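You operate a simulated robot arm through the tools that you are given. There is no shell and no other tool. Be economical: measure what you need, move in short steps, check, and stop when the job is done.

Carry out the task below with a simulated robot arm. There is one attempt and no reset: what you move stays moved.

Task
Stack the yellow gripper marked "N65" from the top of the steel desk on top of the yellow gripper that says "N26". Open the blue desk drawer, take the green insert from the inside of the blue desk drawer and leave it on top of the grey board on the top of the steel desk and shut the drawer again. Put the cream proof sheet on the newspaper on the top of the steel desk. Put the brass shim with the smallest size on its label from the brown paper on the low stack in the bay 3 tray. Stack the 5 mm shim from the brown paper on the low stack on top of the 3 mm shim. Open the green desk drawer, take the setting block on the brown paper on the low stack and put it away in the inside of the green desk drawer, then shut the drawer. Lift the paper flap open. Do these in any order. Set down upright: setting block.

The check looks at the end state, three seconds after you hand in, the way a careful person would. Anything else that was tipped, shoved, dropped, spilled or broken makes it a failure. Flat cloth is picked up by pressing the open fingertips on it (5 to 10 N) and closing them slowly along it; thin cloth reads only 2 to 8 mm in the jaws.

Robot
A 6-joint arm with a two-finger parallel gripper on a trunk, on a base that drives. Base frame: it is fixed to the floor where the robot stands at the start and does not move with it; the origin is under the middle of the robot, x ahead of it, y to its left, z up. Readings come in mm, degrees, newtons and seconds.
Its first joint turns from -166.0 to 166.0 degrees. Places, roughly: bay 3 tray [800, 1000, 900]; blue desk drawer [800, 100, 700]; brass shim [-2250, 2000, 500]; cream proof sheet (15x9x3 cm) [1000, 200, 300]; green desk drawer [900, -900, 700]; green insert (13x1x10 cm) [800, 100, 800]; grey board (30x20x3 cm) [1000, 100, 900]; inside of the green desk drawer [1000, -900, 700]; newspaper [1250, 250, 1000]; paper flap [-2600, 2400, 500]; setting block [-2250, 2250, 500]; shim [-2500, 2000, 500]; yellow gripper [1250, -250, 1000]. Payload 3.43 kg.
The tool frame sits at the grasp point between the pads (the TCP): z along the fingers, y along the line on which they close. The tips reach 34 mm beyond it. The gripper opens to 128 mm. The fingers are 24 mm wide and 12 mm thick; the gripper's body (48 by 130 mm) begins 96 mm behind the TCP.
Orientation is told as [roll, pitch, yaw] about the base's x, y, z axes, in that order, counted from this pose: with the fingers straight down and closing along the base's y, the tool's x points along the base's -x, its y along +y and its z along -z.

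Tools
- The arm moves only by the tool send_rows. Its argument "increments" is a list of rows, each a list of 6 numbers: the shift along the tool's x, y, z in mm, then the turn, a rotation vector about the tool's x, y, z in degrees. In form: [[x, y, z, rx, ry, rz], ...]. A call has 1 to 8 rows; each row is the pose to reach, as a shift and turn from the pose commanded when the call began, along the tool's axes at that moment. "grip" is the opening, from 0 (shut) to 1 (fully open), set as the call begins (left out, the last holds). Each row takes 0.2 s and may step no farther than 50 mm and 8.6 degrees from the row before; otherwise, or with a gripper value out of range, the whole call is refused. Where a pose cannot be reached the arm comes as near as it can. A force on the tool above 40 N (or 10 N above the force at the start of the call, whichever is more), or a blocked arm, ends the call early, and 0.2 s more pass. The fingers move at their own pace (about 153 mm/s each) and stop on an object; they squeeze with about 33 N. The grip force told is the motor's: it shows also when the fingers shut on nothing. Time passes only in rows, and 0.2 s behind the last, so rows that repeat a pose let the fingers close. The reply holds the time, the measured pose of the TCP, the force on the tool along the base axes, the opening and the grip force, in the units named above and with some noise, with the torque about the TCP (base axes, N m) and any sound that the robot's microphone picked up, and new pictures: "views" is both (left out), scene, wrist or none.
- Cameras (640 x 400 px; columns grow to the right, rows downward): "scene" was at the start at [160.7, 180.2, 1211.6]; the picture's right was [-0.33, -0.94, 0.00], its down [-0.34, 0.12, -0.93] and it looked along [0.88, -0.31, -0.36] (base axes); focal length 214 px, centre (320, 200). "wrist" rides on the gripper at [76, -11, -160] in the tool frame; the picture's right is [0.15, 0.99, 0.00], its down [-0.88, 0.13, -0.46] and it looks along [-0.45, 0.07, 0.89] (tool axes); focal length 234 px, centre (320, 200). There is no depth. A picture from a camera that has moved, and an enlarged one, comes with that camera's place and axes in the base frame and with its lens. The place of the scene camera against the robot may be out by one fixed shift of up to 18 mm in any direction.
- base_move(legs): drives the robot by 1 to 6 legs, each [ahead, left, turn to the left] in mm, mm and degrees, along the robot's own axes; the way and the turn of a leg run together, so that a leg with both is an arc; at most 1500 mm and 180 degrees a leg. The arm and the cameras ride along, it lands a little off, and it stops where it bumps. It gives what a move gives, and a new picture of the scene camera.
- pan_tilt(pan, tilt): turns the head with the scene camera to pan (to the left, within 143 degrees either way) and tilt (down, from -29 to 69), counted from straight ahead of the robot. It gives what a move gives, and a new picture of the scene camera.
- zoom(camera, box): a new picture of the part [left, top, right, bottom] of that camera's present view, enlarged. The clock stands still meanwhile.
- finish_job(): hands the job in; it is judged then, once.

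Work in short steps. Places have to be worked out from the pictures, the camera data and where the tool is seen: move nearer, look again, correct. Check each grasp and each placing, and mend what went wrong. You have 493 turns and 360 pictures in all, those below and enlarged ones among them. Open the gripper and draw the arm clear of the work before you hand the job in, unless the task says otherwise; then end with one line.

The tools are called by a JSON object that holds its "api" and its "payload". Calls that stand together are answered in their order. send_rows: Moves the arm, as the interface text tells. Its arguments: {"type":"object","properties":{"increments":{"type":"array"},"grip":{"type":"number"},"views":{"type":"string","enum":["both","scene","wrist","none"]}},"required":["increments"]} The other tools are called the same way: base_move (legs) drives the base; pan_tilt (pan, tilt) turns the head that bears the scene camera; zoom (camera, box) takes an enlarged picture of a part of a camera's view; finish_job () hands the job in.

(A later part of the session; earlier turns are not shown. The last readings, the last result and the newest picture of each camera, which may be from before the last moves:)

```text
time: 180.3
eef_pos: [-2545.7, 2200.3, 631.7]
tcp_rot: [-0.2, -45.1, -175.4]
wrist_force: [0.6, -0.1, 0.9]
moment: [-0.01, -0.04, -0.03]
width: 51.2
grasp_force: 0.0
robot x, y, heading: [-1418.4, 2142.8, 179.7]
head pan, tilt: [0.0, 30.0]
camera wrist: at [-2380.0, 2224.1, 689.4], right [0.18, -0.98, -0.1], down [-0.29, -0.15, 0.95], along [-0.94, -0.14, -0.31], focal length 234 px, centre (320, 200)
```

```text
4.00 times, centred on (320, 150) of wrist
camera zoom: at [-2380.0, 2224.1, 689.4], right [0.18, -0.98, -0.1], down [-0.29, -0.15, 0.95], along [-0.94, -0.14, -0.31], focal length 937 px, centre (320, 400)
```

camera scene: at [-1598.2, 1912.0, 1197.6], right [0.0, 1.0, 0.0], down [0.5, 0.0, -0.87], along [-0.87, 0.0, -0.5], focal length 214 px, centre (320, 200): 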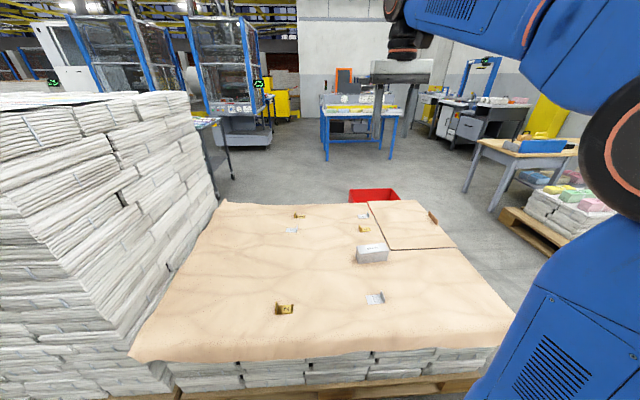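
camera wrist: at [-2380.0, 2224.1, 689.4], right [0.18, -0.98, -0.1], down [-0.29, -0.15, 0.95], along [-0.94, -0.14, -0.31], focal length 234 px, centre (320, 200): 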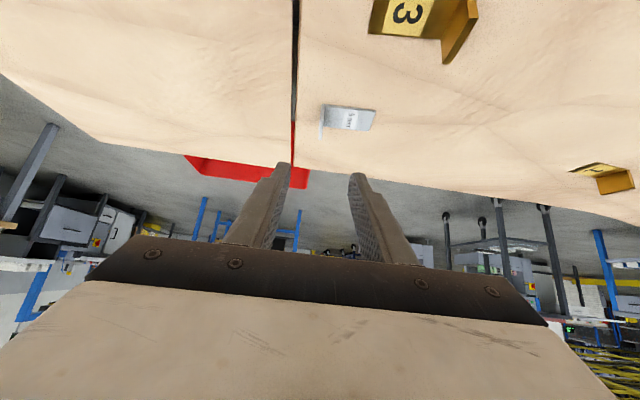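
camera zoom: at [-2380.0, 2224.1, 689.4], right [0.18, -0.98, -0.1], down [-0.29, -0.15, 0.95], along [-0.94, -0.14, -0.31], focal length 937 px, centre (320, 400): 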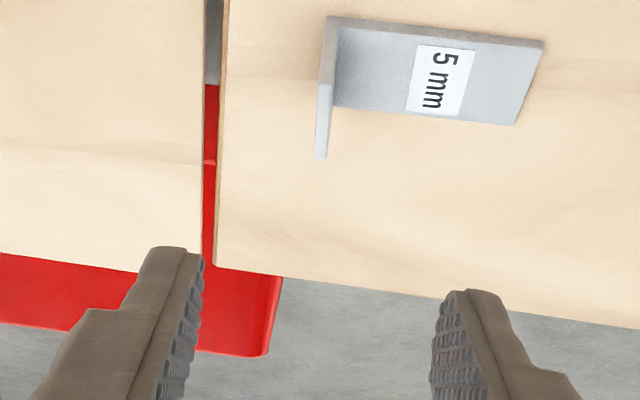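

Measurements agree (surface z≈502). I align yaw and move to the grasp pose.

{"api": "send_rows", "payload": {"increments": [[7, -1, 30, -2, 0, -2], [14, -2, 60, -4.2, 0, -4.2], [21, -3, 85, -4.2, 0, -4.2], [26, -3.3, 102, -4.2, 0, -4.2]], "views": "wrist"}}

{"api": "zoom", "payload": {"camera": "wrist", "box": [240, 100, 400, 200]}}

```text
time: 181.3
eef_pos: [-2600.8, 2196.1, 545.1]
tcp_rot: [-0.1, -45.4, -169.4]
wrist_force: [6.6, 0.1, 38.3]
moment: [-1.15, 0.23, 0.13]
width: 51.6
grasp_force: 0.1
robot x, y, heading: [-1421.4, 2138.0, 179.8]
head pan, tilt: [0.0, 30.0]
camera wrist: at [-2438.1, 2238.4, 603.9], right [0.28, -0.95, -0.11], down [-0.26, -0.18, 0.95], along [-0.92, -0.24, -0.3], focal length 234 px, centre (320, 200)
```

wrist: 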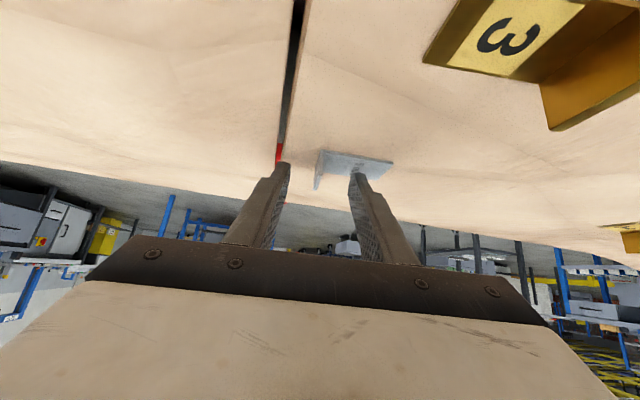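

```text
4.00 times, centred on (320, 150) of wrist
camera zoom: at [-2438.1, 2238.4, 603.9], right [0.28, -0.95, -0.11], down [-0.26, -0.18, 0.95], along [-0.92, -0.24, -0.3], focal length 937 px, centre (320, 400)
```

zoom: 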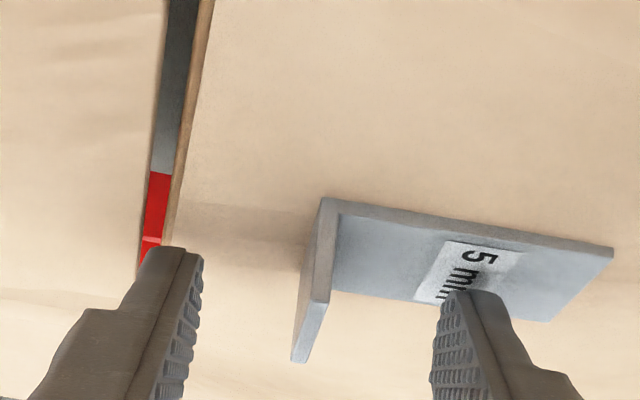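

The −y fingertip touched the shim's plate (38 N); I raise 3 mm and close on the tab.

{"api": "send_rows", "payload": {"increments": [[-2.5, 0, -2.5, 0, 0, 0], [-2.5, 0, -2.5, 0, 0, 0]], "views": "none"}}

{"api": "send_rows", "payload": {"increments": [[0, 0, 0, 0, 0, 0], [0, 0, 0, 0, 0, 0], [0, 0, 0, 0, 0, 0]], "grip": 0, "views": "wrist"}}

{"api": "zoom", "payload": {"camera": "wrist", "box": [240, 100, 400, 200]}}

```text
time: 181.9
eef_pos: [-2600.3, 2197.2, 546.3]
tcp_rot: [-0.1, -45.2, -169.3]
wrist_force: [-12.6, -1.5, 36.2]
moment: [-1.16, 0.78, -0.36]
width: 50.8
grasp_force: 0.1
robot x, y, heading: [-1417.0, 2138.8, 179.9]
head pan, tilt: [0.0, 30.0]
```

```text
time: 182.5
eef_pos: [-2600.3, 2201.5, 547.9]
tcp_rot: [-0.3, -45.3, -169.7]
wrist_force: [-2.7, 2.1, 12.2]
moment: [-0.08, 0.26, 0.01]
width: 2.9
grasp_force: 32.9
robot x, y, heading: [-1421.7, 2140.7, 179.6]
head pan, tilt: [0.0, 30.0]
stopped in row 3: the force on the tool passed its limit (the readings are from after the stop); the commanded pose is now the measured one
camera wrist: at [-2438.6, 2241.8, 605.6], right [0.28, -0.95, -0.11], down [-0.27, -0.18, 0.95], along [-0.92, -0.23, -0.31], focal length 234 px, centre (320, 200)
```

wrist: 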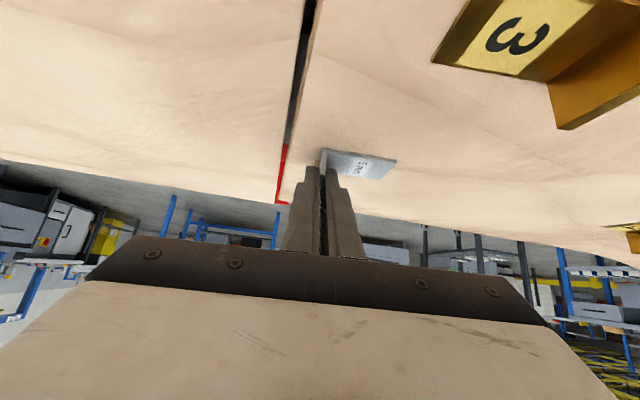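

```text
4.00 times, centred on (320, 150) of wrist
camera zoom: at [-2438.6, 2241.8, 605.6], right [0.28, -0.95, -0.11], down [-0.27, -0.18, 0.95], along [-0.92, -0.23, -0.31], focal length 937 px, centre (320, 400)
```

zoom: 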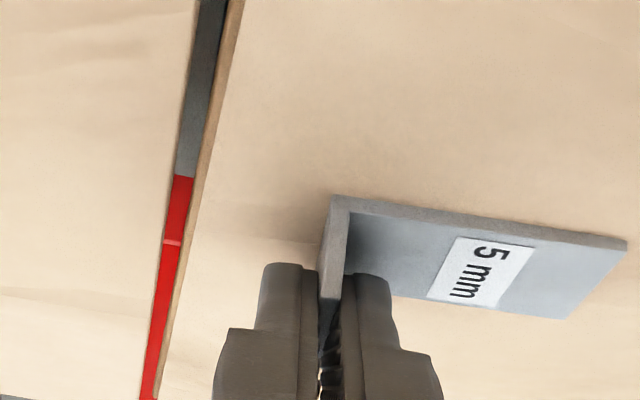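

The tab is between the tips (2.9 mm). I lift gently and check.

{"api": "send_rows", "payload": {"increments": [[-7, 0, -7, 0, 0, 0], [-21, 0, -21, 0, 0, 0], [-42, 0, -42, 0, 0, 0]], "views": "wrist"}}

{"api": "zoom", "payload": {"camera": "wrist", "box": [240, 100, 400, 200]}}

```text
time: 183.3
eef_pos: [-2600.6, 2201.2, 603.3]
tcp_rot: [-0.2, -45.1, -169.6]
wrist_force: [-0.1, -0.6, 0.0]
moment: [0.0, 0.03, 0.0]
width: 2.9
grasp_force: 32.8
robot x, y, heading: [-1420.2, 2143.2, 179.7]
head pan, tilt: [0.0, 30.0]
camera wrist: at [-2438.4, 2241.3, 661.5], right [0.28, -0.95, -0.11], down [-0.27, -0.18, 0.94], along [-0.92, -0.23, -0.31], focal length 234 px, centre (320, 200)
```

wrist: 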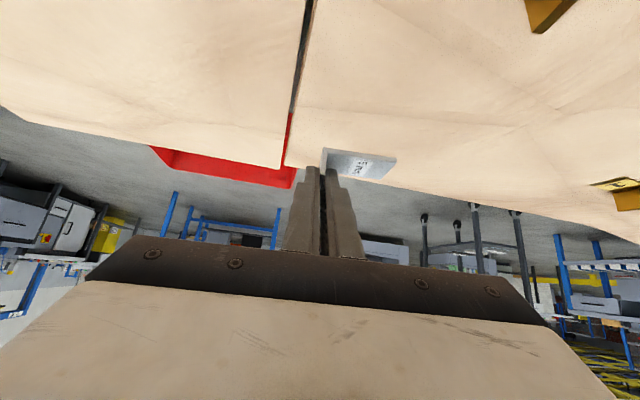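

```text
4.00 times, centred on (320, 150) of wrist
camera zoom: at [-2438.4, 2241.3, 661.5], right [0.28, -0.95, -0.11], down [-0.27, -0.18, 0.94], along [-0.92, -0.23, -0.31], focal length 937 px, centre (320, 400)
```

zoom: 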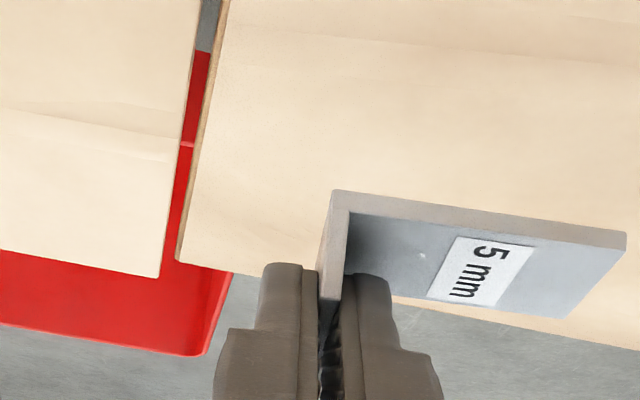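

The shim is held. I raise it and back the base up so the 3 mm shim is in the same arm pose.

{"api": "send_rows", "payload": {"increments": [[-30, 0, -30, 0, 0, 0], [-60, 0, -60, 0, 0, 0], [-85, 0, -85, 0, 0, 0]], "views": "none"}}

{"api": "base_move", "payload": {"legs": [[-370, 80, 0]]}}

{"api": "send_rows", "payload": {"increments": [[0, 0, 0, 0, 0, 0]], "views": "wrist"}}

```text
time: 184.1
eef_pos: [-2598.9, 2199.7, 721.6]
tcp_rot: [-0.2, -45.0, -169.6]
wrist_force: [0.1, 0.1, 0.2]
moment: [-0.05, 0.03, -0.01]
width: 2.7
grasp_force: 33.3
robot x, y, heading: [-1421.6, 2140.4, 179.5]
head pan, tilt: [0.0, 30.0]
```

```text
time: 186.5
eef_pos: [-2227.7, 2122.4, 722.5]
tcp_rot: [-0.2, -45.1, -169.7]
wrist_force: [0.3, -0.2, 0.3]
moment: [0.0, -0.01, 0.0]
width: 2.7
grasp_force: 32.7
robot x, y, heading: [-1051.4, 2062.8, 179.6]
head pan, tilt: [0.0, 30.0]
camera scene: at [-1227.4, 1832.4, 1197.6], right [0.01, 1.0, 0.0], down [0.5, 0.0, -0.87], along [-0.87, 0.01, -0.5], focal length 214 px, centre (320, 200)
```

scene: 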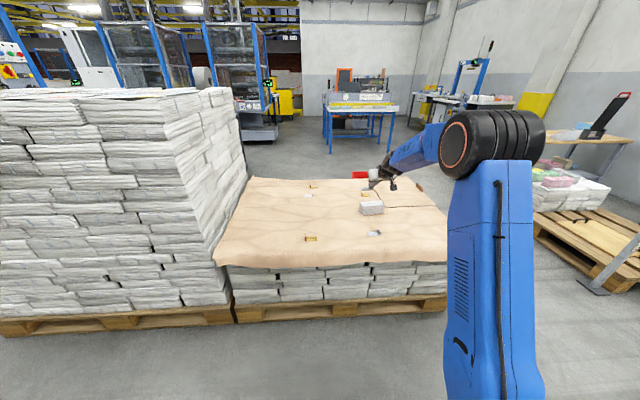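

```text
time: 186.9
eef_pos: [-2226.5, 2122.5, 721.5]
tcp_rot: [-0.2, -45.1, -169.7]
wrist_force: [-0.7, 0.6, -0.2]
moment: [0.05, 0.03, -0.01]
width: 2.9
grasp_force: 33.1
robot x, y, heading: [-1049.4, 2060.3, 179.7]
head pan, tilt: [0.0, 30.0]
camera wrist: at [-2065.0, 2162.9, 781.4], right [0.28, -0.96, -0.11], down [-0.27, -0.18, 0.94], along [-0.92, -0.23, -0.31], focal length 234 px, centre (320, 200)
```

wrist: 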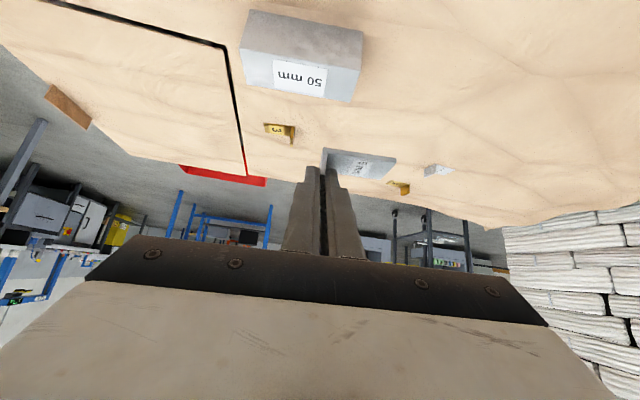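

{"api": "base_move", "payload": {"legs": [[-270, 0, 0]]}}

{"api": "send_rows", "payload": {"increments": [[0, 0, 0, 0, 0, 0]], "views": "wrist"}}

{"api": "zoom", "payload": {"camera": "wrist", "box": [240, 40, 440, 165]}}

```text
time: 188.8
eef_pos: [-1961.4, 2121.2, 722.0]
tcp_rot: [-0.2, -45.1, -169.8]
wrist_force: [0.8, -0.1, -0.1]
moment: [0.02, 0.01, 0.0]
width: 2.7
grasp_force: 33.0
robot x, y, heading: [-783.0, 2061.2, 179.6]
head pan, tilt: [0.0, 30.0]
camera scene: at [-961.9, 1830.8, 1197.6], right [0.01, 1.0, 0.0], down [0.5, 0.0, -0.87], along [-0.87, 0.01, -0.5], focal length 214 px, centre (320, 200)
```

scene: 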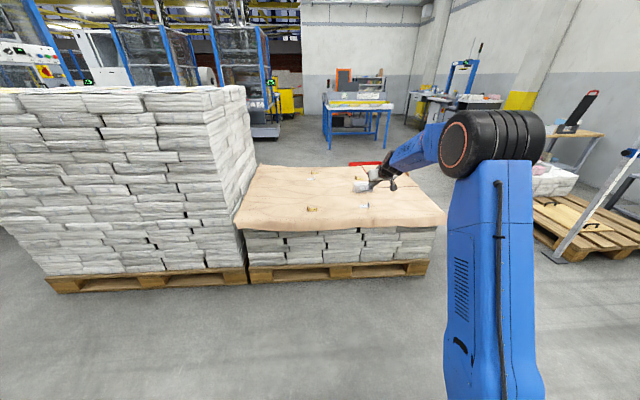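

```text
time: 189.2
eef_pos: [-1961.4, 2121.3, 721.7]
tcp_rot: [-0.2, -45.2, -169.6]
wrist_force: [0.6, 0.4, 0.4]
moment: [0.0, -0.01, -0.01]
width: 2.7
grasp_force: 32.4
robot x, y, heading: [-782.7, 2059.6, 179.7]
head pan, tilt: [0.0, 30.0]
camera wrist: at [-1799.4, 2161.6, 781.4], right [0.28, -0.96, -0.11], down [-0.27, -0.18, 0.94], along [-0.92, -0.23, -0.31], focal length 234 px, centre (320, 200)
```

wrist: 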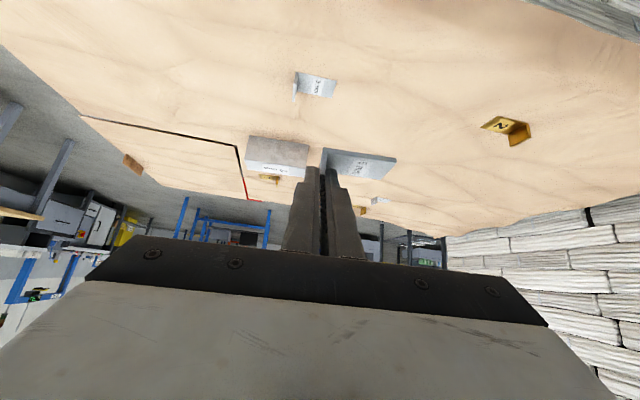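

```text
3.20 times, centred on (340, 102) of wrist
camera zoom: at [-1799.4, 2161.6, 781.4], right [0.28, -0.96, -0.11], down [-0.27, -0.18, 0.94], along [-0.92, -0.23, -0.31], focal length 749 px, centre (256, 512)
```

zoom: 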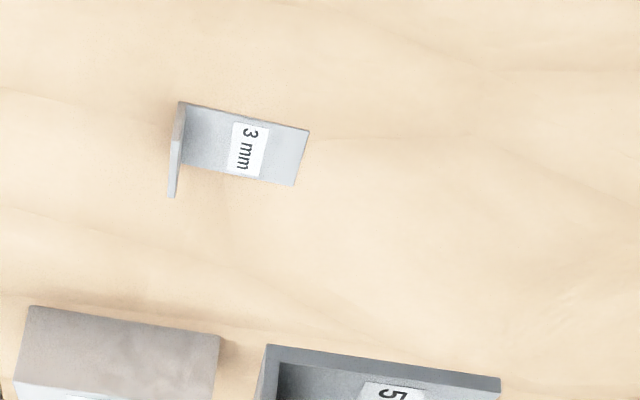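

The 3 mm shim's near-left corner is about (-2075,2146), yaw ≈188.5°. I drive 100 mm ahead and lower the held shim to hover above it.

{"api": "base_move", "payload": {"legs": [[100, 0, 0]]}}

{"api": "send_rows", "payload": {"increments": [[30, -8, 28, 0.6, 0, 0.6], [60, -15, 55, 1.2, 0, 1.2], [88, -22, 82, 1.7, 0, 1.7]], "views": "wrist"}}

{"api": "zoom", "payload": {"camera": "wrist", "box": [240, 60, 440, 185]}}

```text
time: 190.4
eef_pos: [-2059.4, 2120.4, 722.1]
tcp_rot: [-0.1, -45.1, -169.8]
wrist_force: [-0.4, 0.2, -0.6]
moment: [0.03, 0.01, 0.02]
width: 2.7
grasp_force: 32.9
robot x, y, heading: [-880.3, 2060.9, 179.9]
head pan, tilt: [0.0, 30.0]
camera scene: at [-1059.9, 1831.2, 1197.6], right [0.0, 1.0, 0.0], down [0.5, 0.0, -0.87], along [-0.87, 0.0, -0.5], focal length 214 px, centre (320, 200)
```

scene: 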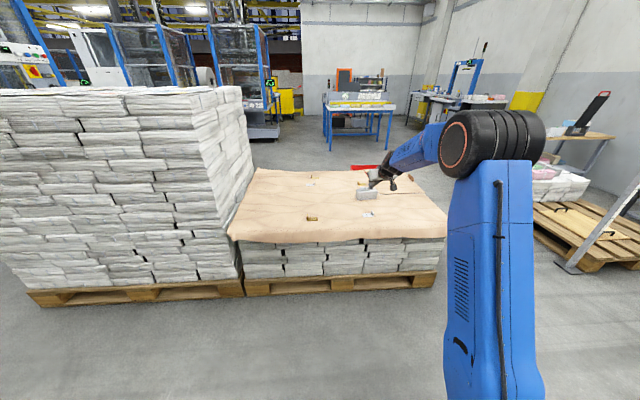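

```text
time: 191.2
eef_pos: [-2058.5, 2143.4, 603.4]
tcp_rot: [-0.3, -45.3, -172.0]
wrist_force: [-1.0, 0.6, 0.2]
moment: [0.0, -0.01, 0.0]
width: 2.6
grasp_force: 33.0
robot x, y, heading: [-881.3, 2060.8, 180.0]
head pan, tilt: [0.0, 30.0]
camera wrist: at [-1894.5, 2176.9, 662.5], right [0.24, -0.97, -0.11], down [-0.28, -0.17, 0.95], along [-0.93, -0.19, -0.31], focal length 234 px, centre (320, 200)
```

wrist: 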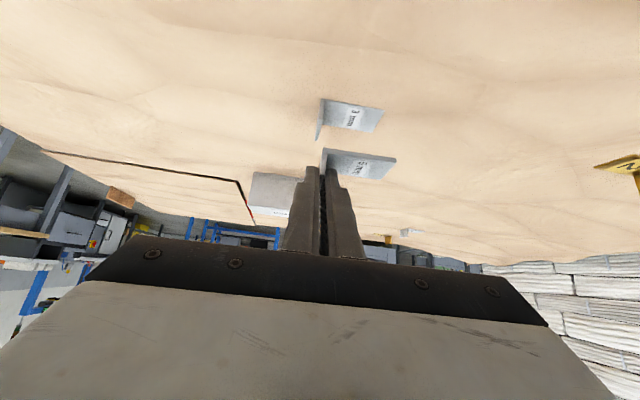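

```text
3.20 times, centred on (340, 122) of wrist
camera zoom: at [-1894.5, 2176.9, 662.5], right [0.24, -0.97, -0.11], down [-0.28, -0.17, 0.95], along [-0.93, -0.19, -0.31], focal length 749 px, centre (256, 448)
```

zoom: 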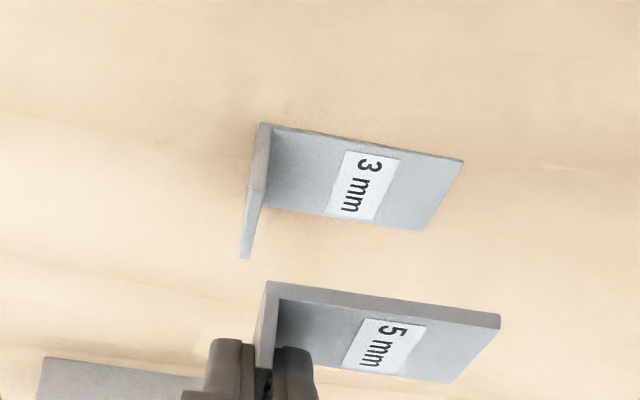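

Both shims appear in one view: I need −4.5 mm in x and −2° yaw. I lower to just above.

{"api": "send_rows", "payload": {"increments": [[14, 0, 17, 0.7, 0, 0.7], [27.4, -0.6, 33.4, 1.4, 0, 1.4]], "views": "wrist"}}

{"api": "zoom", "payload": {"camera": "wrist", "box": [260, 80, 420, 180]}}

```text
time: 191.8
eef_pos: [-2065.6, 2144.4, 564.6]
tcp_rot: [-0.4, -45.5, -173.9]
wrist_force: [7.2, -1.2, 33.8]
moment: [0.08, 0.32, 0.02]
width: 2.7
grasp_force: 32.4
robot x, y, heading: [-881.4, 2057.4, 179.8]
head pan, tilt: [0.0, 30.0]
camera wrist: at [-1898.8, 2171.8, 622.6], right [0.2, -0.97, -0.11], down [-0.28, -0.16, 0.95], along [-0.94, -0.16, -0.3], focal length 234 px, centre (320, 200)
```

wrist: 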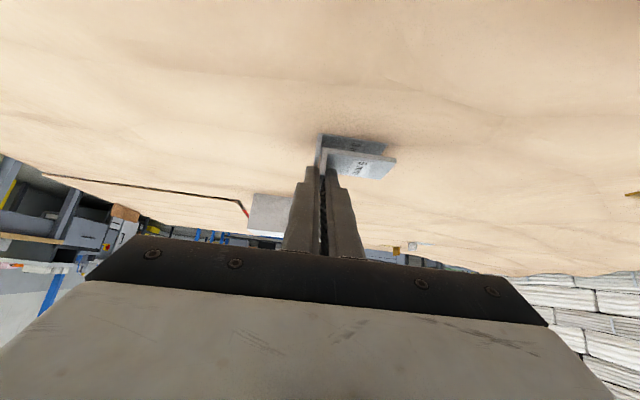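

```text
4.00 times, centred on (340, 130) of wrist
camera zoom: at [-1898.8, 2171.8, 622.6], right [0.2, -0.97, -0.11], down [-0.28, -0.16, 0.95], along [-0.94, -0.16, -0.3], focal length 937 px, centre (240, 480)
```

zoom: 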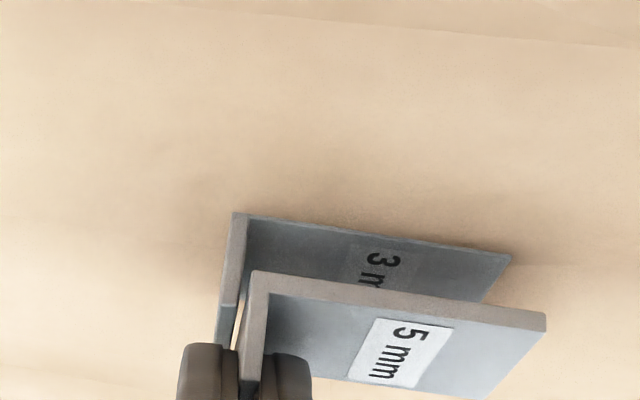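

The +y finger met the 3 mm shim's tab. I raise 10 mm, shift 14 mm toward −y so the finger clears it, and lower again.

{"api": "send_rows", "payload": {"increments": [[-7, 0, -7, 0, 0, 0], [-7, 7, -7, 0, 0, 0], [-7, 14, -7, 0, 0, 0]], "views": "none"}}

{"api": "send_rows", "payload": {"increments": [[7, 0, 7, 0, 0, 0], [11, 0, 11, 0, 0, 0]], "views": "wrist"}}

{"api": "zoom", "payload": {"camera": "wrist", "box": [260, 80, 420, 180]}}

```text
time: 192.6
eef_pos: [-2061.5, 2129.2, 569.7]
tcp_rot: [-0.2, -45.1, -174.1]
wrist_force: [0.8, 0.3, -1.1]
moment: [0.01, -0.01, 0.0]
width: 2.8
grasp_force: 32.8
robot x, y, heading: [-883.9, 2059.8, 179.7]
head pan, tilt: [0.0, 30.0]
```

```text
time: 193.2
eef_pos: [-2063.3, 2128.8, 554.4]
tcp_rot: [-0.2, -45.1, -174.1]
wrist_force: [-0.1, -0.7, -0.7]
moment: [-0.01, -0.01, 0.01]
width: 2.8
grasp_force: 33.1
robot x, y, heading: [-877.5, 2064.0, 179.7]
head pan, tilt: [0.0, 30.0]
camera wrist: at [-1897.9, 2157.2, 612.9], right [0.2, -0.97, -0.11], down [-0.28, -0.16, 0.95], along [-0.94, -0.16, -0.31], focal length 234 px, centre (320, 200)
```

wrist: 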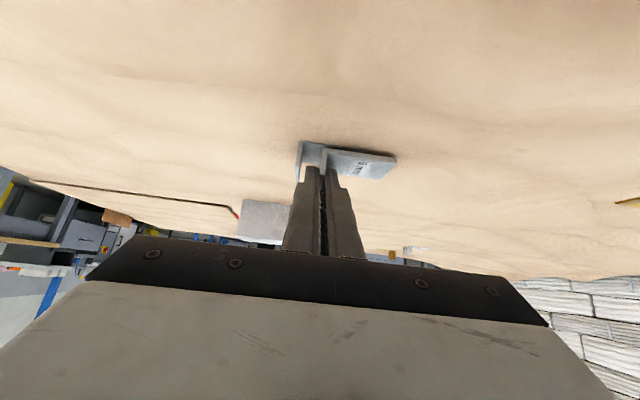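

```text
4.00 times, centred on (340, 130) of wrist
camera zoom: at [-1897.9, 2157.2, 612.9], right [0.2, -0.97, -0.11], down [-0.28, -0.16, 0.95], along [-0.94, -0.16, -0.31], focal length 937 px, centre (240, 480)
```

zoom: 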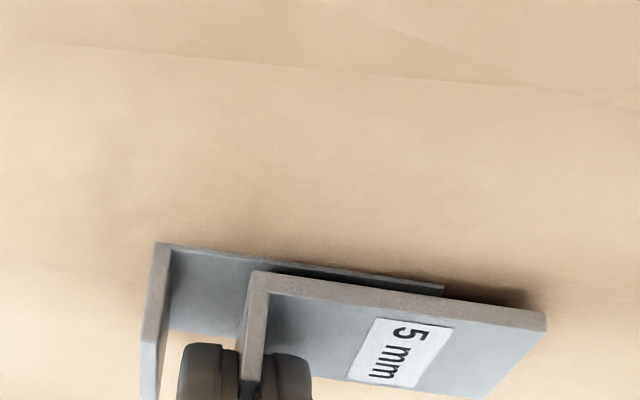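

{"api": "send_rows", "payload": {"increments": [[2.1, 0, 2.1, 0, 0, 0]], "views": "none"}}

{"api": "send_rows", "payload": {"increments": [[1.8, 0, 1.8, 0, 0, 0]], "views": "none"}}

{"api": "send_rows", "payload": {"increments": [[1.8, 0, 1.8, 0, 0, 0]], "views": "none"}}

```text
time: 193.6
eef_pos: [-2061.9, 2129.3, 552.8]
tcp_rot: [-0.3, -45.0, -174.0]
wrist_force: [0.5, -0.5, -0.4]
moment: [0.01, -0.01, 0.05]
width: 2.9
grasp_force: 32.9
robot x, y, heading: [-883.1, 2056.8, 179.6]
head pan, tilt: [0.0, 30.0]
```

```text
time: 194.0
eef_pos: [-2062.8, 2129.0, 549.9]
tcp_rot: [-0.2, -45.2, -174.0]
wrist_force: [0.8, 1.0, 5.6]
moment: [-0.03, 0.08, 0.02]
width: 2.7
grasp_force: 33.4
robot x, y, heading: [-882.7, 2059.8, 179.9]
head pan, tilt: [0.0, 30.0]
```

```text
time: 194.4
eef_pos: [-2063.2, 2129.7, 550.1]
tcp_rot: [-0.2, -45.4, -174.0]
wrist_force: [2.9, 0.3, 22.1]
moment: [-0.15, 0.23, 0.01]
width: 2.7
grasp_force: 33.6
robot x, y, heading: [-879.1, 2062.0, 179.7]
head pan, tilt: [0.0, 30.0]
```

Contact at the predicted height. I relax, open only a few mm, and lift straight up.

{"api": "send_rows", "payload": {"increments": [[-1.2, 0, -1.2, 0, 0, 0], [-1.2, 0, -1.2, 0, 0, 0]], "grip": 0.06, "views": "none"}}

{"api": "send_rows", "payload": {"increments": [[-7, 0, -7, 0, 0, 0], [-21, 0, -21, 0, 0, 0], [-45, 0, -45, 0, 0, 0], [-75, 0, -75, 0, 0, 0]], "views": "wrist"}}

{"api": "zoom", "payload": {"camera": "wrist", "box": [240, 30, 400, 130]}}

```text
time: 195.0
eef_pos: [-2063.4, 2128.6, 549.3]
tcp_rot: [-0.1, -45.1, -174.0]
wrist_force: [-1.5, 2.5, 16.0]
moment: [-0.01, 0.28, -0.08]
width: 5.6
grasp_force: 0.0
robot x, y, heading: [-881.9, 2059.7, 179.8]
head pan, tilt: [0.0, 30.0]
```

```text
time: 196.0
eef_pos: [-2062.8, 2128.7, 652.2]
tcp_rot: [-0.2, -45.1, -174.0]
wrist_force: [-0.3, -0.1, -0.6]
moment: [0.0, 0.05, 0.02]
width: 7.9
grasp_force: 0.2
robot x, y, heading: [-878.7, 2059.2, 179.6]
head pan, tilt: [0.0, 30.0]
camera wrist: at [-1898.1, 2156.1, 712.5], right [0.2, -0.97, -0.11], down [-0.28, -0.16, 0.94], along [-0.94, -0.16, -0.31], focal length 234 px, centre (320, 200)
```

wrist: 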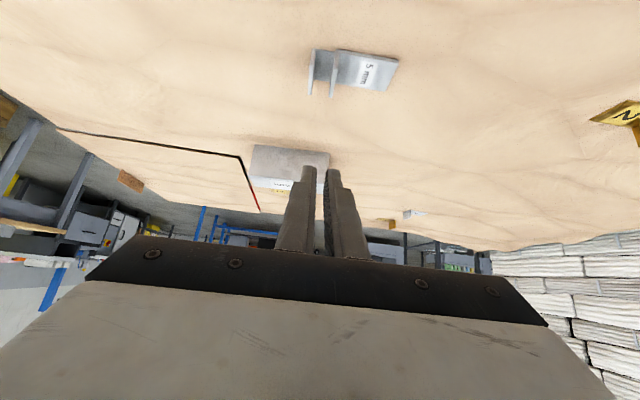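

```text
4.00 times, centred on (320, 80) of wrist
camera zoom: at [-1898.1, 2156.1, 712.5], right [0.2, -0.97, -0.11], down [-0.28, -0.16, 0.94], along [-0.94, -0.16, -0.31], focal length 937 px, centre (320, 680)
```

zoom: 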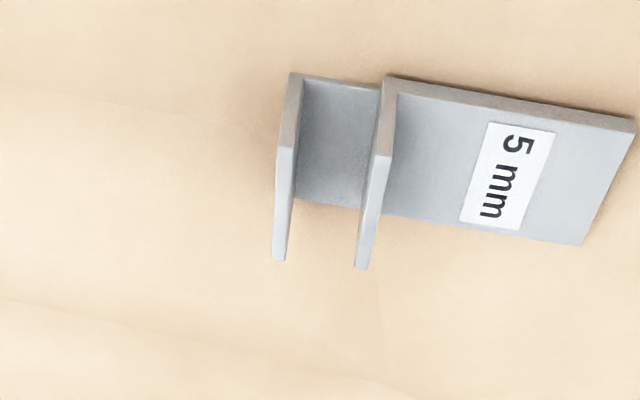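

5 mm sits on 3 mm but overhangs by ~20 mm. I can neaten it by closing the fingers around both tabs, drawing them together.

{"api": "send_rows", "payload": {"increments": [[25, -9, 25, 0, 0, 0], [50, -9, 50, 0, 0, 0], [65, -9, 65, 0, 0, 0], [72, -9, 72, 0, 0, 0]], "grip": 0.5, "views": "wrist"}}

{"api": "zoom", "payload": {"camera": "wrist", "box": [240, 90, 400, 190]}}

```text
time: 197.0
eef_pos: [-2064.3, 2140.1, 550.3]
tcp_rot: [-0.3, -45.2, -174.1]
wrist_force: [-0.5, 0.4, -0.3]
moment: [-0.01, 0.0, 0.0]
width: 64.1
grasp_force: 0.0
robot x, y, heading: [-880.7, 2062.2, 179.8]
head pan, tilt: [0.0, 30.0]
camera wrist: at [-1899.6, 2166.7, 610.0], right [0.2, -0.97, -0.11], down [-0.28, -0.16, 0.95], along [-0.94, -0.16, -0.31], focal length 234 px, centre (320, 200)
```

wrist: 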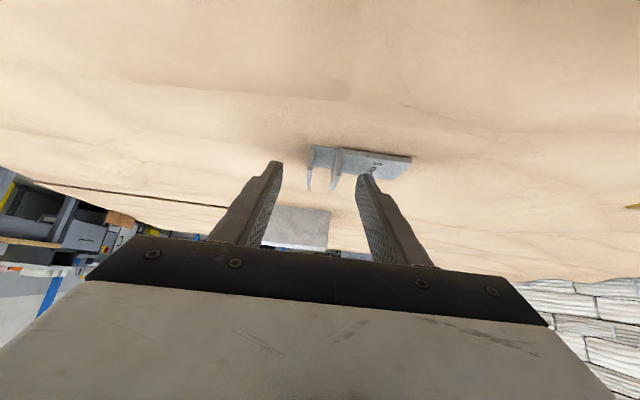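

```text
4.00 times, centred on (320, 140) of wrist
camera zoom: at [-1899.6, 2166.7, 610.0], right [0.2, -0.97, -0.11], down [-0.28, -0.16, 0.95], along [-0.94, -0.16, -0.31], focal length 937 px, centre (320, 440)
```

zoom: 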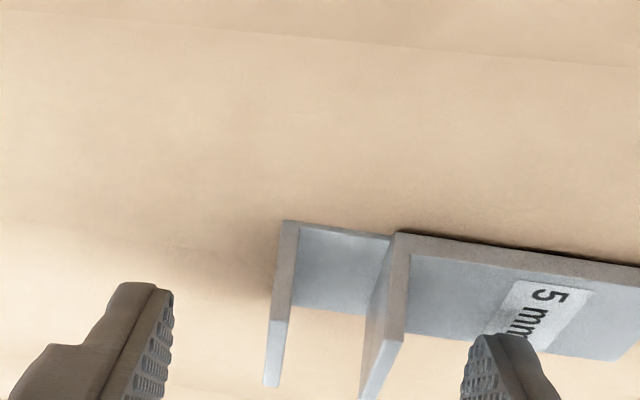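

{"api": "send_rows", "payload": {"increments": [[0, 0, 0, 0, 0, 0], [0, 0, 0, 0, 0, 0]], "grip": 0.2, "views": "none"}}

{"api": "send_rows", "payload": {"increments": [[0, 0, 0, 0, 0, 0], [0, 0, 0, 0, 0, 0]], "grip": 0.08, "views": "none"}}

{"api": "zoom", "payload": {"camera": "wrist", "box": [240, 90, 400, 190]}}

```text
time: 197.6
eef_pos: [-2063.7, 2138.6, 550.7]
tcp_rot: [-0.3, -45.1, -174.0]
wrist_force: [0.0, 0.8, -0.3]
moment: [-0.02, -0.02, -0.01]
width: 25.4
grasp_force: 0.1
robot x, y, heading: [-880.2, 2059.0, 179.6]
head pan, tilt: [0.0, 30.0]
```

```text
time: 198.2
eef_pos: [-2064.5, 2138.4, 551.0]
tcp_rot: [-0.2, -45.1, -174.0]
wrist_force: [-0.4, -0.3, 0.3]
moment: [-0.02, 0.01, -0.03]
width: 10.1
grasp_force: 0.0
robot x, y, heading: [-879.4, 2058.2, 179.6]
head pan, tilt: [0.0, 30.0]
```

```text
4.00 times, centred on (320, 140) of wrist
camera zoom: at [-1899.7, 2166.5, 609.9], right [0.2, -0.97, -0.11], down [-0.28, -0.16, 0.95], along [-0.94, -0.16, -0.31], focal length 937 px, centre (320, 440)
```

zoom: 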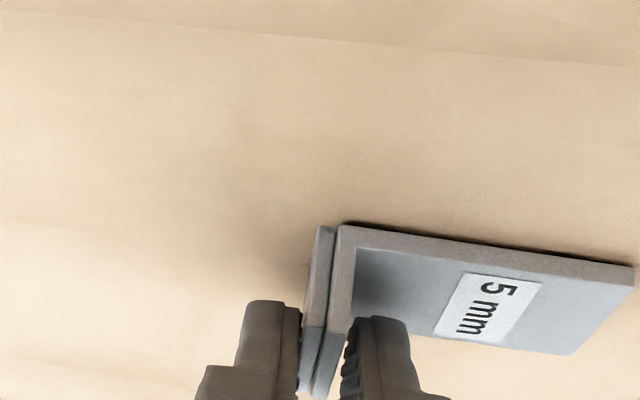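

They're neatly aligned. I open slightly and lift away.

{"api": "send_rows", "payload": {"increments": [[0, 0, 0, 0, 0, 0]], "grip": 0.2, "views": "none"}}

{"api": "send_rows", "payload": {"increments": [[-14, 0, -14, 0, 0, 0], [-40, 0, -40, 0, 0, 0], [-70, 0, -70, 0, 0, 0], [-100, 0, -100, 0, 0, 0]], "views": "wrist"}}

{"api": "zoom", "payload": {"camera": "wrist", "box": [240, 0, 400, 100]}}

```text
time: 198.6
eef_pos: [-2063.7, 2137.5, 551.3]
tcp_rot: [-0.2, -45.2, -174.1]
wrist_force: [-0.3, 0.1, 0.8]
moment: [0.01, 0.01, 0.0]
width: 25.6
grasp_force: 0.0
robot x, y, heading: [-882.0, 2057.6, 179.5]
head pan, tilt: [0.0, 30.0]
```

```text
time: 199.6
eef_pos: [-2064.5, 2137.1, 694.3]
tcp_rot: [-0.2, -45.0, -174.0]
wrist_force: [-0.9, 0.6, -0.4]
moment: [0.01, 0.04, -0.02]
width: 25.6
grasp_force: 0.0
robot x, y, heading: [-882.7, 2059.1, 179.4]
head pan, tilt: [0.0, 30.0]
camera wrist: at [-1898.8, 2164.8, 752.0], right [0.2, -0.97, -0.11], down [-0.28, -0.16, 0.94], along [-0.94, -0.16, -0.31], focal length 234 px, centre (320, 200)
```

wrist: 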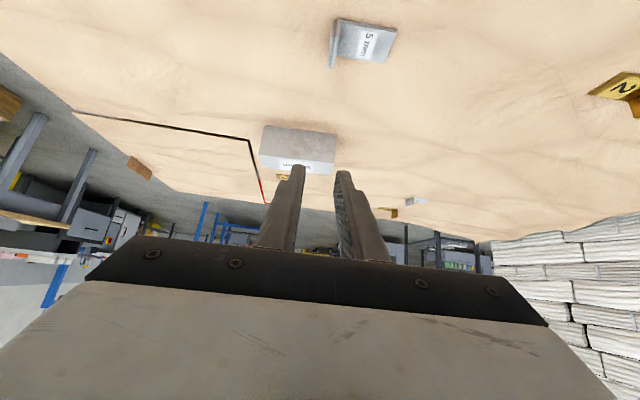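

```text
4.00 times, centred on (320, 50) of wrist
camera zoom: at [-1898.8, 2164.8, 752.0], right [0.2, -0.97, -0.11], down [-0.28, -0.16, 0.94], along [-0.94, -0.16, -0.31], focal length 937 px, centre (320, 800)
```

zoom: 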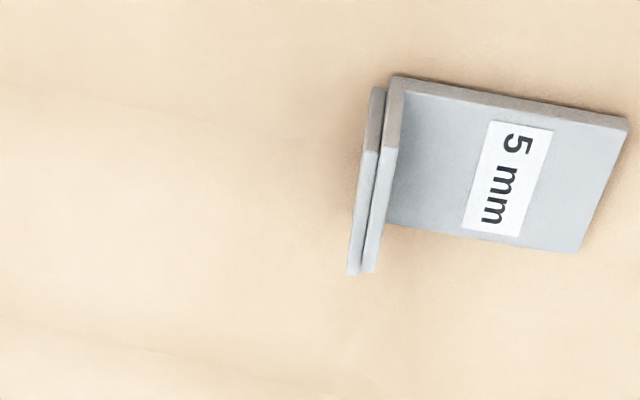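

Now the setting block: I zoom on it.

{"api": "zoom", "payload": {"camera": "wrist", "box": [220, 100, 380, 200]}}

```text
4.00 times, centred on (300, 150) of wrist
camera zoom: at [-1898.8, 2164.8, 752.0], right [0.2, -0.97, -0.11], down [-0.28, -0.16, 0.94], along [-0.94, -0.16, -0.31], focal length 937 px, centre (400, 400)
```

zoom: 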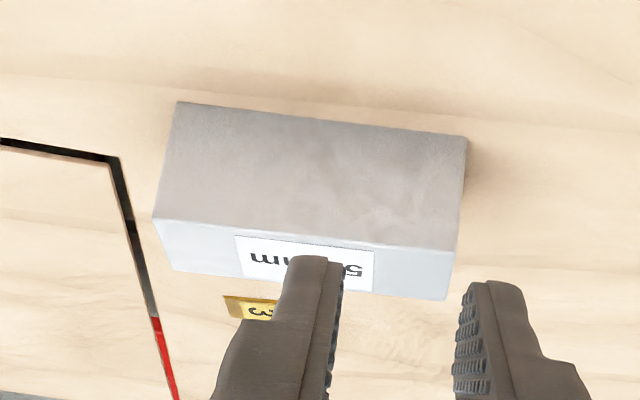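

The block is ~133 mm along y, ~49 mm deep, ~60 mm tall, so I'll grip it across its short side with the tool pointing down. I drive ahead and reorient.

{"api": "base_move", "payload": {"legs": [[520, 0, 0]]}}

{"api": "send_rows", "payload": {"increments": [[23, 2, -25, -3, 2.9, -7.23], [46, 4, -50, -6, 5.8, -14.5], [69, 7, -74, -9, 8.7, -21.7], [92, 9, -99, -12, 11.6, -28.9], [114, 11, -123, -15, 14.5, -36.2], [137, 13, -148, -18, 17.3, -43.4], [160, 16, -172, -21, 20.2, -50.6], [183, 18, -197, -24, 23.1, -57.9]], "grip": 0.7, "views": "none"}}

{"api": "send_rows", "payload": {"increments": [[0, 0, 0, -3, 2.9, -7.23], [0, 0, 0, -6, 5.8, -14.5], [0, 0, 0, -9, 8.7, -21.7], [0, 0, 0, -12, 11.6, -28.9]], "views": "wrist"}}

```text
time: 202.7
eef_pos: [-2601.8, 2136.2, 694.1]
tcp_rot: [-0.1, -45.0, -173.8]
wrist_force: [0.4, -0.3, 0.2]
moment: [0.01, 0.0, 0.01]
width: 25.5
grasp_force: 0.1
robot x, y, heading: [-1422.7, 2060.8, 179.6]
head pan, tilt: [0.0, 30.0]
camera scene: at [-1597.1, 1832.8, 1197.6], right [0.0, 1.0, 0.0], down [0.5, 0.0, -0.87], along [-0.87, 0.0, -0.5], focal length 214 px, centre (320, 200)
```

scene: 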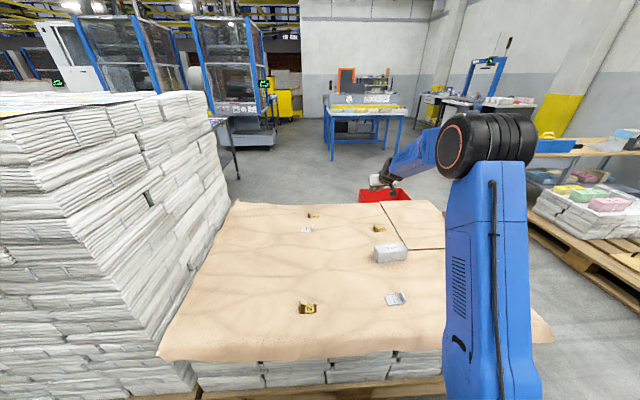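

```text
time: 204.5
eef_pos: [-2331.9, 2146.1, 704.3]
tcp_rot: [-8.9, -13.9, -109.9]
wrist_force: [-0.1, -0.4, 0.1]
moment: [0.01, -0.03, 0.01]
width: 89.7
grasp_force: 0.0
robot x, y, heading: [-1417.5, 2059.5, 179.9]
head pan, tilt: [0.0, 30.0]
```

```text
time: 205.5
eef_pos: [-2332.6, 2148.2, 704.3]
tcp_rot: [-0.1, 0.2, -81.9]
wrist_force: [0.7, 0.6, 0.5]
moment: [-0.02, 0.01, 0.01]
width: 89.7
grasp_force: 0.1
robot x, y, heading: [-1417.2, 2059.9, 179.9]
head pan, tilt: [0.0, 30.0]
camera wrist: at [-2353.4, 2219.7, 863.6], right [0.96, 0.28, 0.0], down [0.25, -0.86, 0.45], along [0.13, -0.43, -0.89], focal length 234 px, centre (320, 200)
```

wrist: 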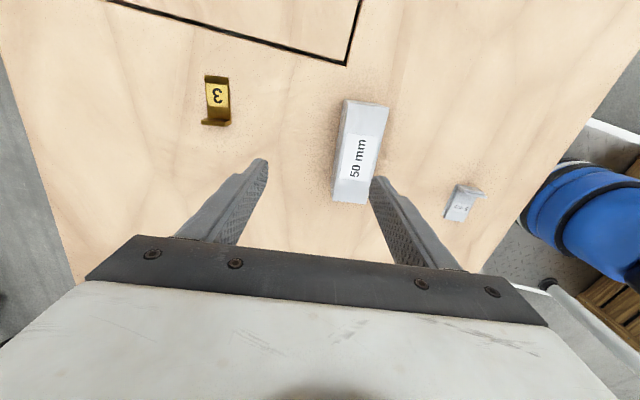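

The block's centre is about (-2280,2149), yaw ≈12°. I centre over it, correct yaw by 3.5° and descend partly.

{"api": "send_rows", "payload": {"increments": [[-2, 17, 20, 0, 0, -1.2], [-4, 33, 45, 0, 0, -2.4], [-6, 49.6, 84, 0, 0, -3.5]], "views": "wrist"}}

```text
time: 206.3
eef_pos: [-2281.4, 2147.1, 617.6]
tcp_rot: [-0.1, 0.2, -78.5]
wrist_force: [0.0, -1.0, -0.5]
moment: [-0.04, 0.02, -0.02]
width: 89.4
grasp_force: 0.1
robot x, y, heading: [-1413.8, 2062.2, 180.1]
head pan, tilt: [0.0, 30.0]
camera wrist: at [-2307.2, 2219.4, 777.4], right [0.94, 0.34, 0.0], down [0.3, -0.84, 0.45], along [0.15, -0.43, -0.89], focal length 234 px, centre (320, 200)
```

wrist: 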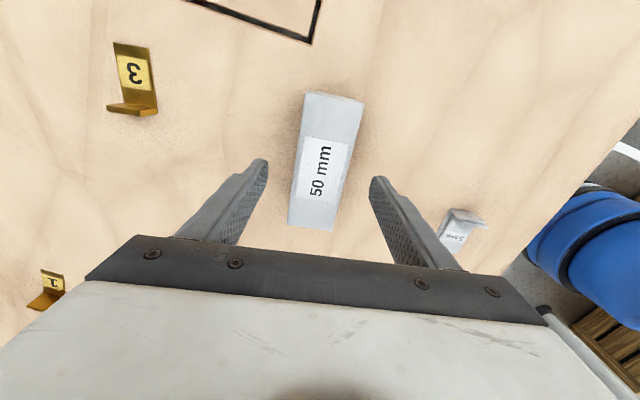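

Aligned. I descend to z≈545 and close.

{"api": "send_rows", "payload": {"increments": [[0, 2, 30, 0, 0, 0], [0, 3, 55, 0, 0, 0], [0, 3, 72, 0, 0, 0]], "views": "wrist"}}

{"api": "send_rows", "payload": {"increments": [[0, 0, 0, 0, 0, 0], [0, 0, 0, 0, 0, 0], [0, 0, 0, 0, 0, 0]], "grip": 0, "views": "wrist"}}

```text
time: 207.1
eef_pos: [-2278.9, 2148.4, 547.1]
tcp_rot: [-0.1, 0.2, -78.4]
wrist_force: [-0.3, -0.3, 0.4]
moment: [0.0, -0.02, 0.01]
width: 89.6
grasp_force: 0.0
robot x, y, heading: [-1422.0, 2062.6, 179.7]
head pan, tilt: [0.0, 30.0]
camera wrist: at [-2304.6, 2220.1, 707.2], right [0.94, 0.34, 0.0], down [0.3, -0.84, 0.45], along [0.15, -0.43, -0.89], focal length 234 px, centre (320, 200)
```

wrist: 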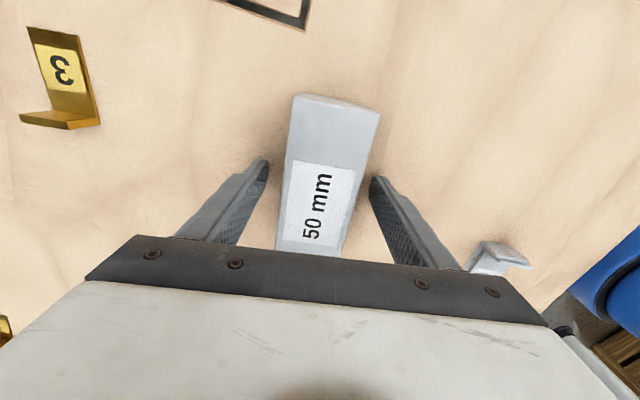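

```text
time: 207.9
eef_pos: [-2279.3, 2149.1, 547.6]
tcp_rot: [-0.1, 0.1, -78.6]
wrist_force: [1.1, 0.1, 1.1]
moment: [0.18, -0.18, -0.15]
width: 50.3
grasp_force: 32.8
robot x, y, heading: [-1417.7, 2061.5, 179.7]
head pan, tilt: [0.0, 30.0]
camera wrist: at [-2304.6, 2220.0, 707.1], right [0.94, 0.34, 0.0], down [0.3, -0.84, 0.45], along [0.15, -0.43, -0.89], focal length 234 px, centre (320, 200)
```

wrist: 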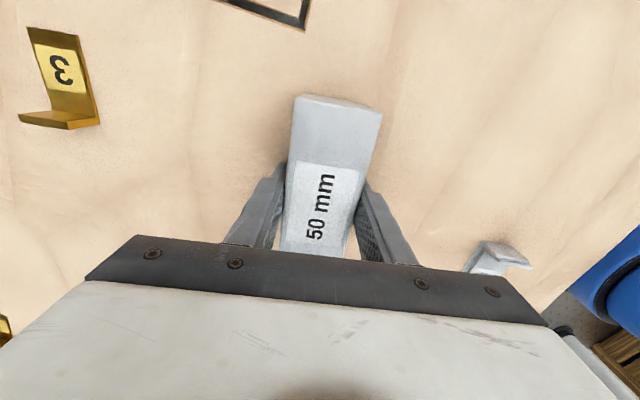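

Gripped at 50 mm. I lift it.

{"api": "send_rows", "payload": {"increments": [[0, 0, -15, 0, 0, 0], [0, 0, -50, 0, 0, 0], [0, 0, -95, 0, 0, 0], [0, 0, -140, 0, 0, 0], [0, 0, -185, 0, 0, 0], [0, 0, -230, 0, 0, 0], [0, 0, -275, 0, 0, 0], [0, 0, -320, 0, 0, 0]], "views": "wrist"}}

```text
time: 209.7
eef_pos: [-2277.7, 2149.2, 866.5]
tcp_rot: [0.1, 0.0, -78.5]
wrist_force: [-1.2, -0.3, -5.2]
moment: [0.04, -0.03, 0.04]
width: 49.8
grasp_force: 32.8
robot x, y, heading: [-1418.5, 2060.7, 179.7]
head pan, tilt: [0.0, 30.0]
camera wrist: at [-2303.3, 2220.1, 1026.3], right [0.94, 0.34, 0.0], down [0.3, -0.84, 0.45], along [0.15, -0.43, -0.89], focal length 234 px, centre (320, 200)
```

wrist: 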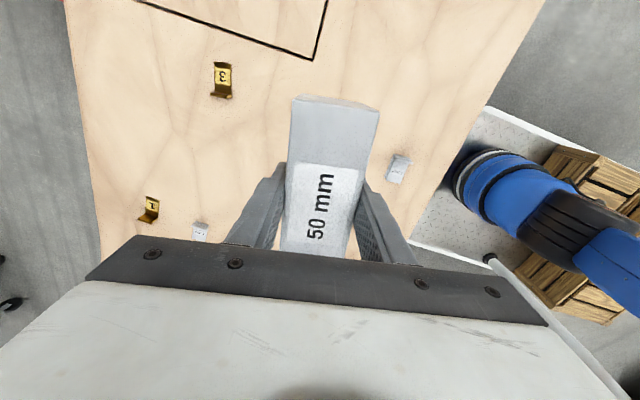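

The block is held, balanced (5 N). I tuck it in and drive back to the green drawer.

{"api": "send_rows", "payload": {"increments": [[-5, 27, -33, 0, 0, 0], [-11, 54, -65, 0, 0, 0], [-17, 81, -98, 0, 0, 0], [-22, 108, -130, 0, 0, 0]], "views": "none"}}

{"api": "base_move", "payload": {"legs": [[-720, 0, 0], [0, 1480, 0], [0, 1480, 0], [0, 0, -180]]}}

```text
time: 210.7
eef_pos: [-2165.5, 2148.2, 994.7]
tcp_rot: [0.1, 0.1, -78.6]
wrist_force: [-0.9, -1.4, -6.5]
moment: [-0.02, -0.07, -0.01]
width: 49.7
grasp_force: 33.0
robot x, y, heading: [-1420.7, 2062.5, 179.9]
head pan, tilt: [0.0, 30.0]
```

```text
time: 236.0
eef_pos: [80.7, -993.9, 995.5]
tcp_rot: [-0.1, 0.2, 103.5]
wrist_force: [-0.3, -0.9, -3.8]
moment: [0.01, -0.01, -0.05]
width: 49.7
grasp_force: 33.7
robot x, y, heading: [-671.1, -931.3, 1.9]
head pan, tilt: [0.0, 30.0]
camera scene: at [-512.6, -717.2, 1197.6], right [0.03, -1.0, 0.0], down [-0.5, -0.02, -0.87], along [0.87, 0.03, -0.5], focal length 214 px, centre (320, 200)
```

scene: 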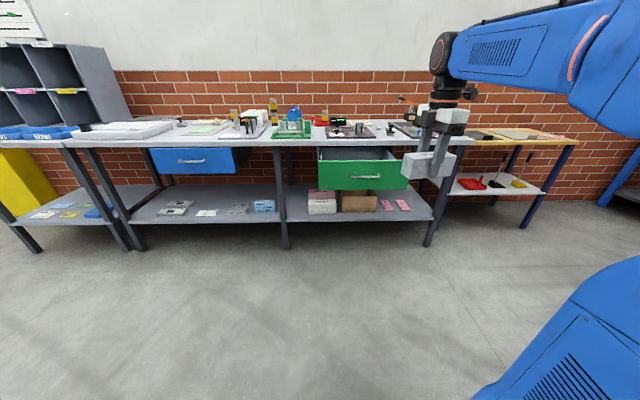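

I rotate the block back so its long side points ahead, and fix the heading.

{"api": "send_rows", "payload": {"increments": [[0, 0, 0, 0, 0, 8.5], [0, 0, 0, 0, 0, 17], [0, 0, 0, 0, 0, 25.5], [0, 0, 0, 0, 0, 34], [0, 0, 0, 0, 0, 42.5], [0, 0, 0, 0, 0, 51], [0, 0, 0, 0, 0, 59.5], [0, 0, 0, 0, 0, 68]], "views": "none"}}

{"api": "send_rows", "payload": {"increments": [[0, 0, 0, 0, 0, 8.5], [0, 0, 0, 0, 0, 17], [0, 0, 0, 0, 0, 25.5], [0, 0, 0, 0, 0, 33.5]], "views": "none"}}

{"api": "base_move", "payload": {"legs": [[0, 0, -1.9], [400, 90, 0]]}}

{"api": "send_rows", "payload": {"increments": [[0, 0, 0, 0, 0, 0]], "views": "wrist"}}

```text
time: 237.8
eef_pos: [80.6, -993.6, 997.3]
tcp_rot: [-0.2, 0.0, 35.4]
wrist_force: [0.1, -1.1, -4.2]
moment: [-0.01, 0.03, -0.03]
width: 50.2
grasp_force: 33.3
robot x, y, heading: [-670.2, -933.7, 1.9]
head pan, tilt: [0.0, 30.0]
```

```text
time: 238.8
eef_pos: [80.5, -993.7, 997.0]
tcp_rot: [-0.2, -0.1, 1.8]
wrist_force: [0.2, -0.8, -5.1]
moment: [0.0, -0.01, 0.02]
width: 49.6
grasp_force: 33.0
robot x, y, heading: [-671.1, -933.1, 1.7]
head pan, tilt: [0.0, 30.0]
```

```text
time: 241.7
eef_pos: [472.3, -929.0, 997.4]
tcp_rot: [-0.1, -0.2, 0.0]
wrist_force: [-0.7, 0.8, -4.9]
moment: [-0.01, 0.02, 0.0]
width: 49.9
grasp_force: 32.7
robot x, y, heading: [-276.1, -842.0, -0.1]
head pan, tilt: [0.0, 30.0]
camera scene: at [-110.8, -632.5, 1197.6], right [0.0, -1.0, 0.0], down [-0.5, 0.0, -0.87], along [0.87, 0.0, -0.5], focal length 214 px, centre (320, 200)
```

scene: 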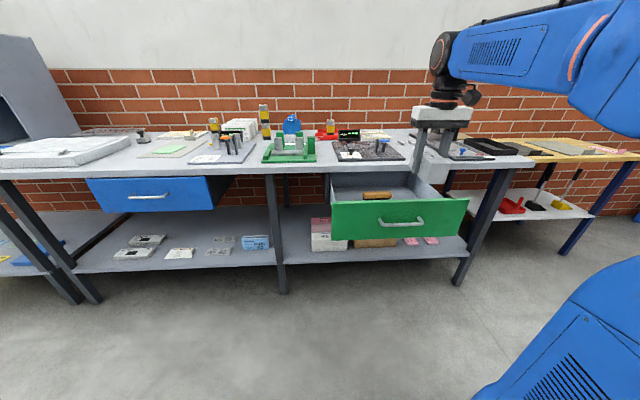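

```text
time: 242.1
eef_pos: [472.6, -928.3, 996.6]
tcp_rot: [-0.1, -0.1, 0.0]
wrist_force: [0.2, 0.5, -4.3]
moment: [0.01, -0.01, 0.0]
width: 49.8
grasp_force: 32.7
robot x, y, heading: [-272.0, -842.5, 0.2]
head pan, tilt: [0.0, 30.0]
camera wrist: at [396.7, -939.5, 1155.7], right [-0.15, 0.99, 0.0], down [0.88, 0.13, 0.46], along [0.45, 0.06, -0.89], focal length 234 px, centre (320, 200)
```

wrist: 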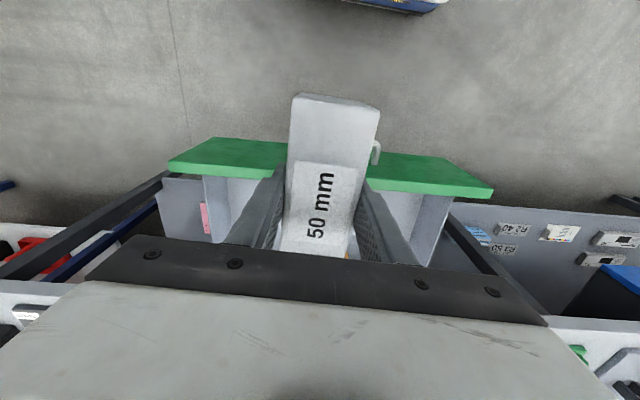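

There's something in the drawer; I zoom in.

{"api": "zoom", "payload": {"camera": "scene", "box": [310, 150, 490, 260]}}

```text
3.56 times, centred on (400, 205) of scene
camera zoom: at [-110.8, -632.5, 1197.6], right [0.0, -1.0, 0.0], down [-0.5, 0.0, -0.87], along [0.87, 0.0, -0.5], focal length 763 px, centre (36, 182)
```

zoom: 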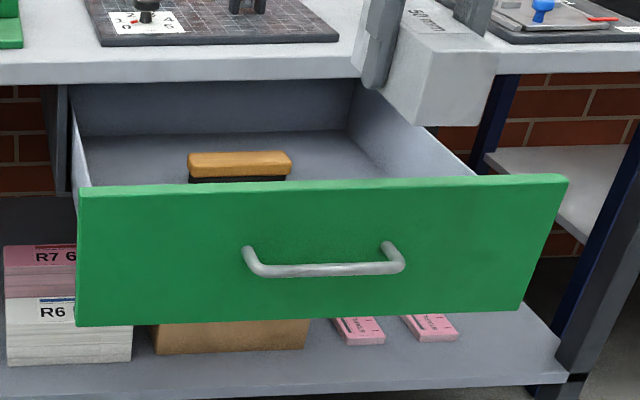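

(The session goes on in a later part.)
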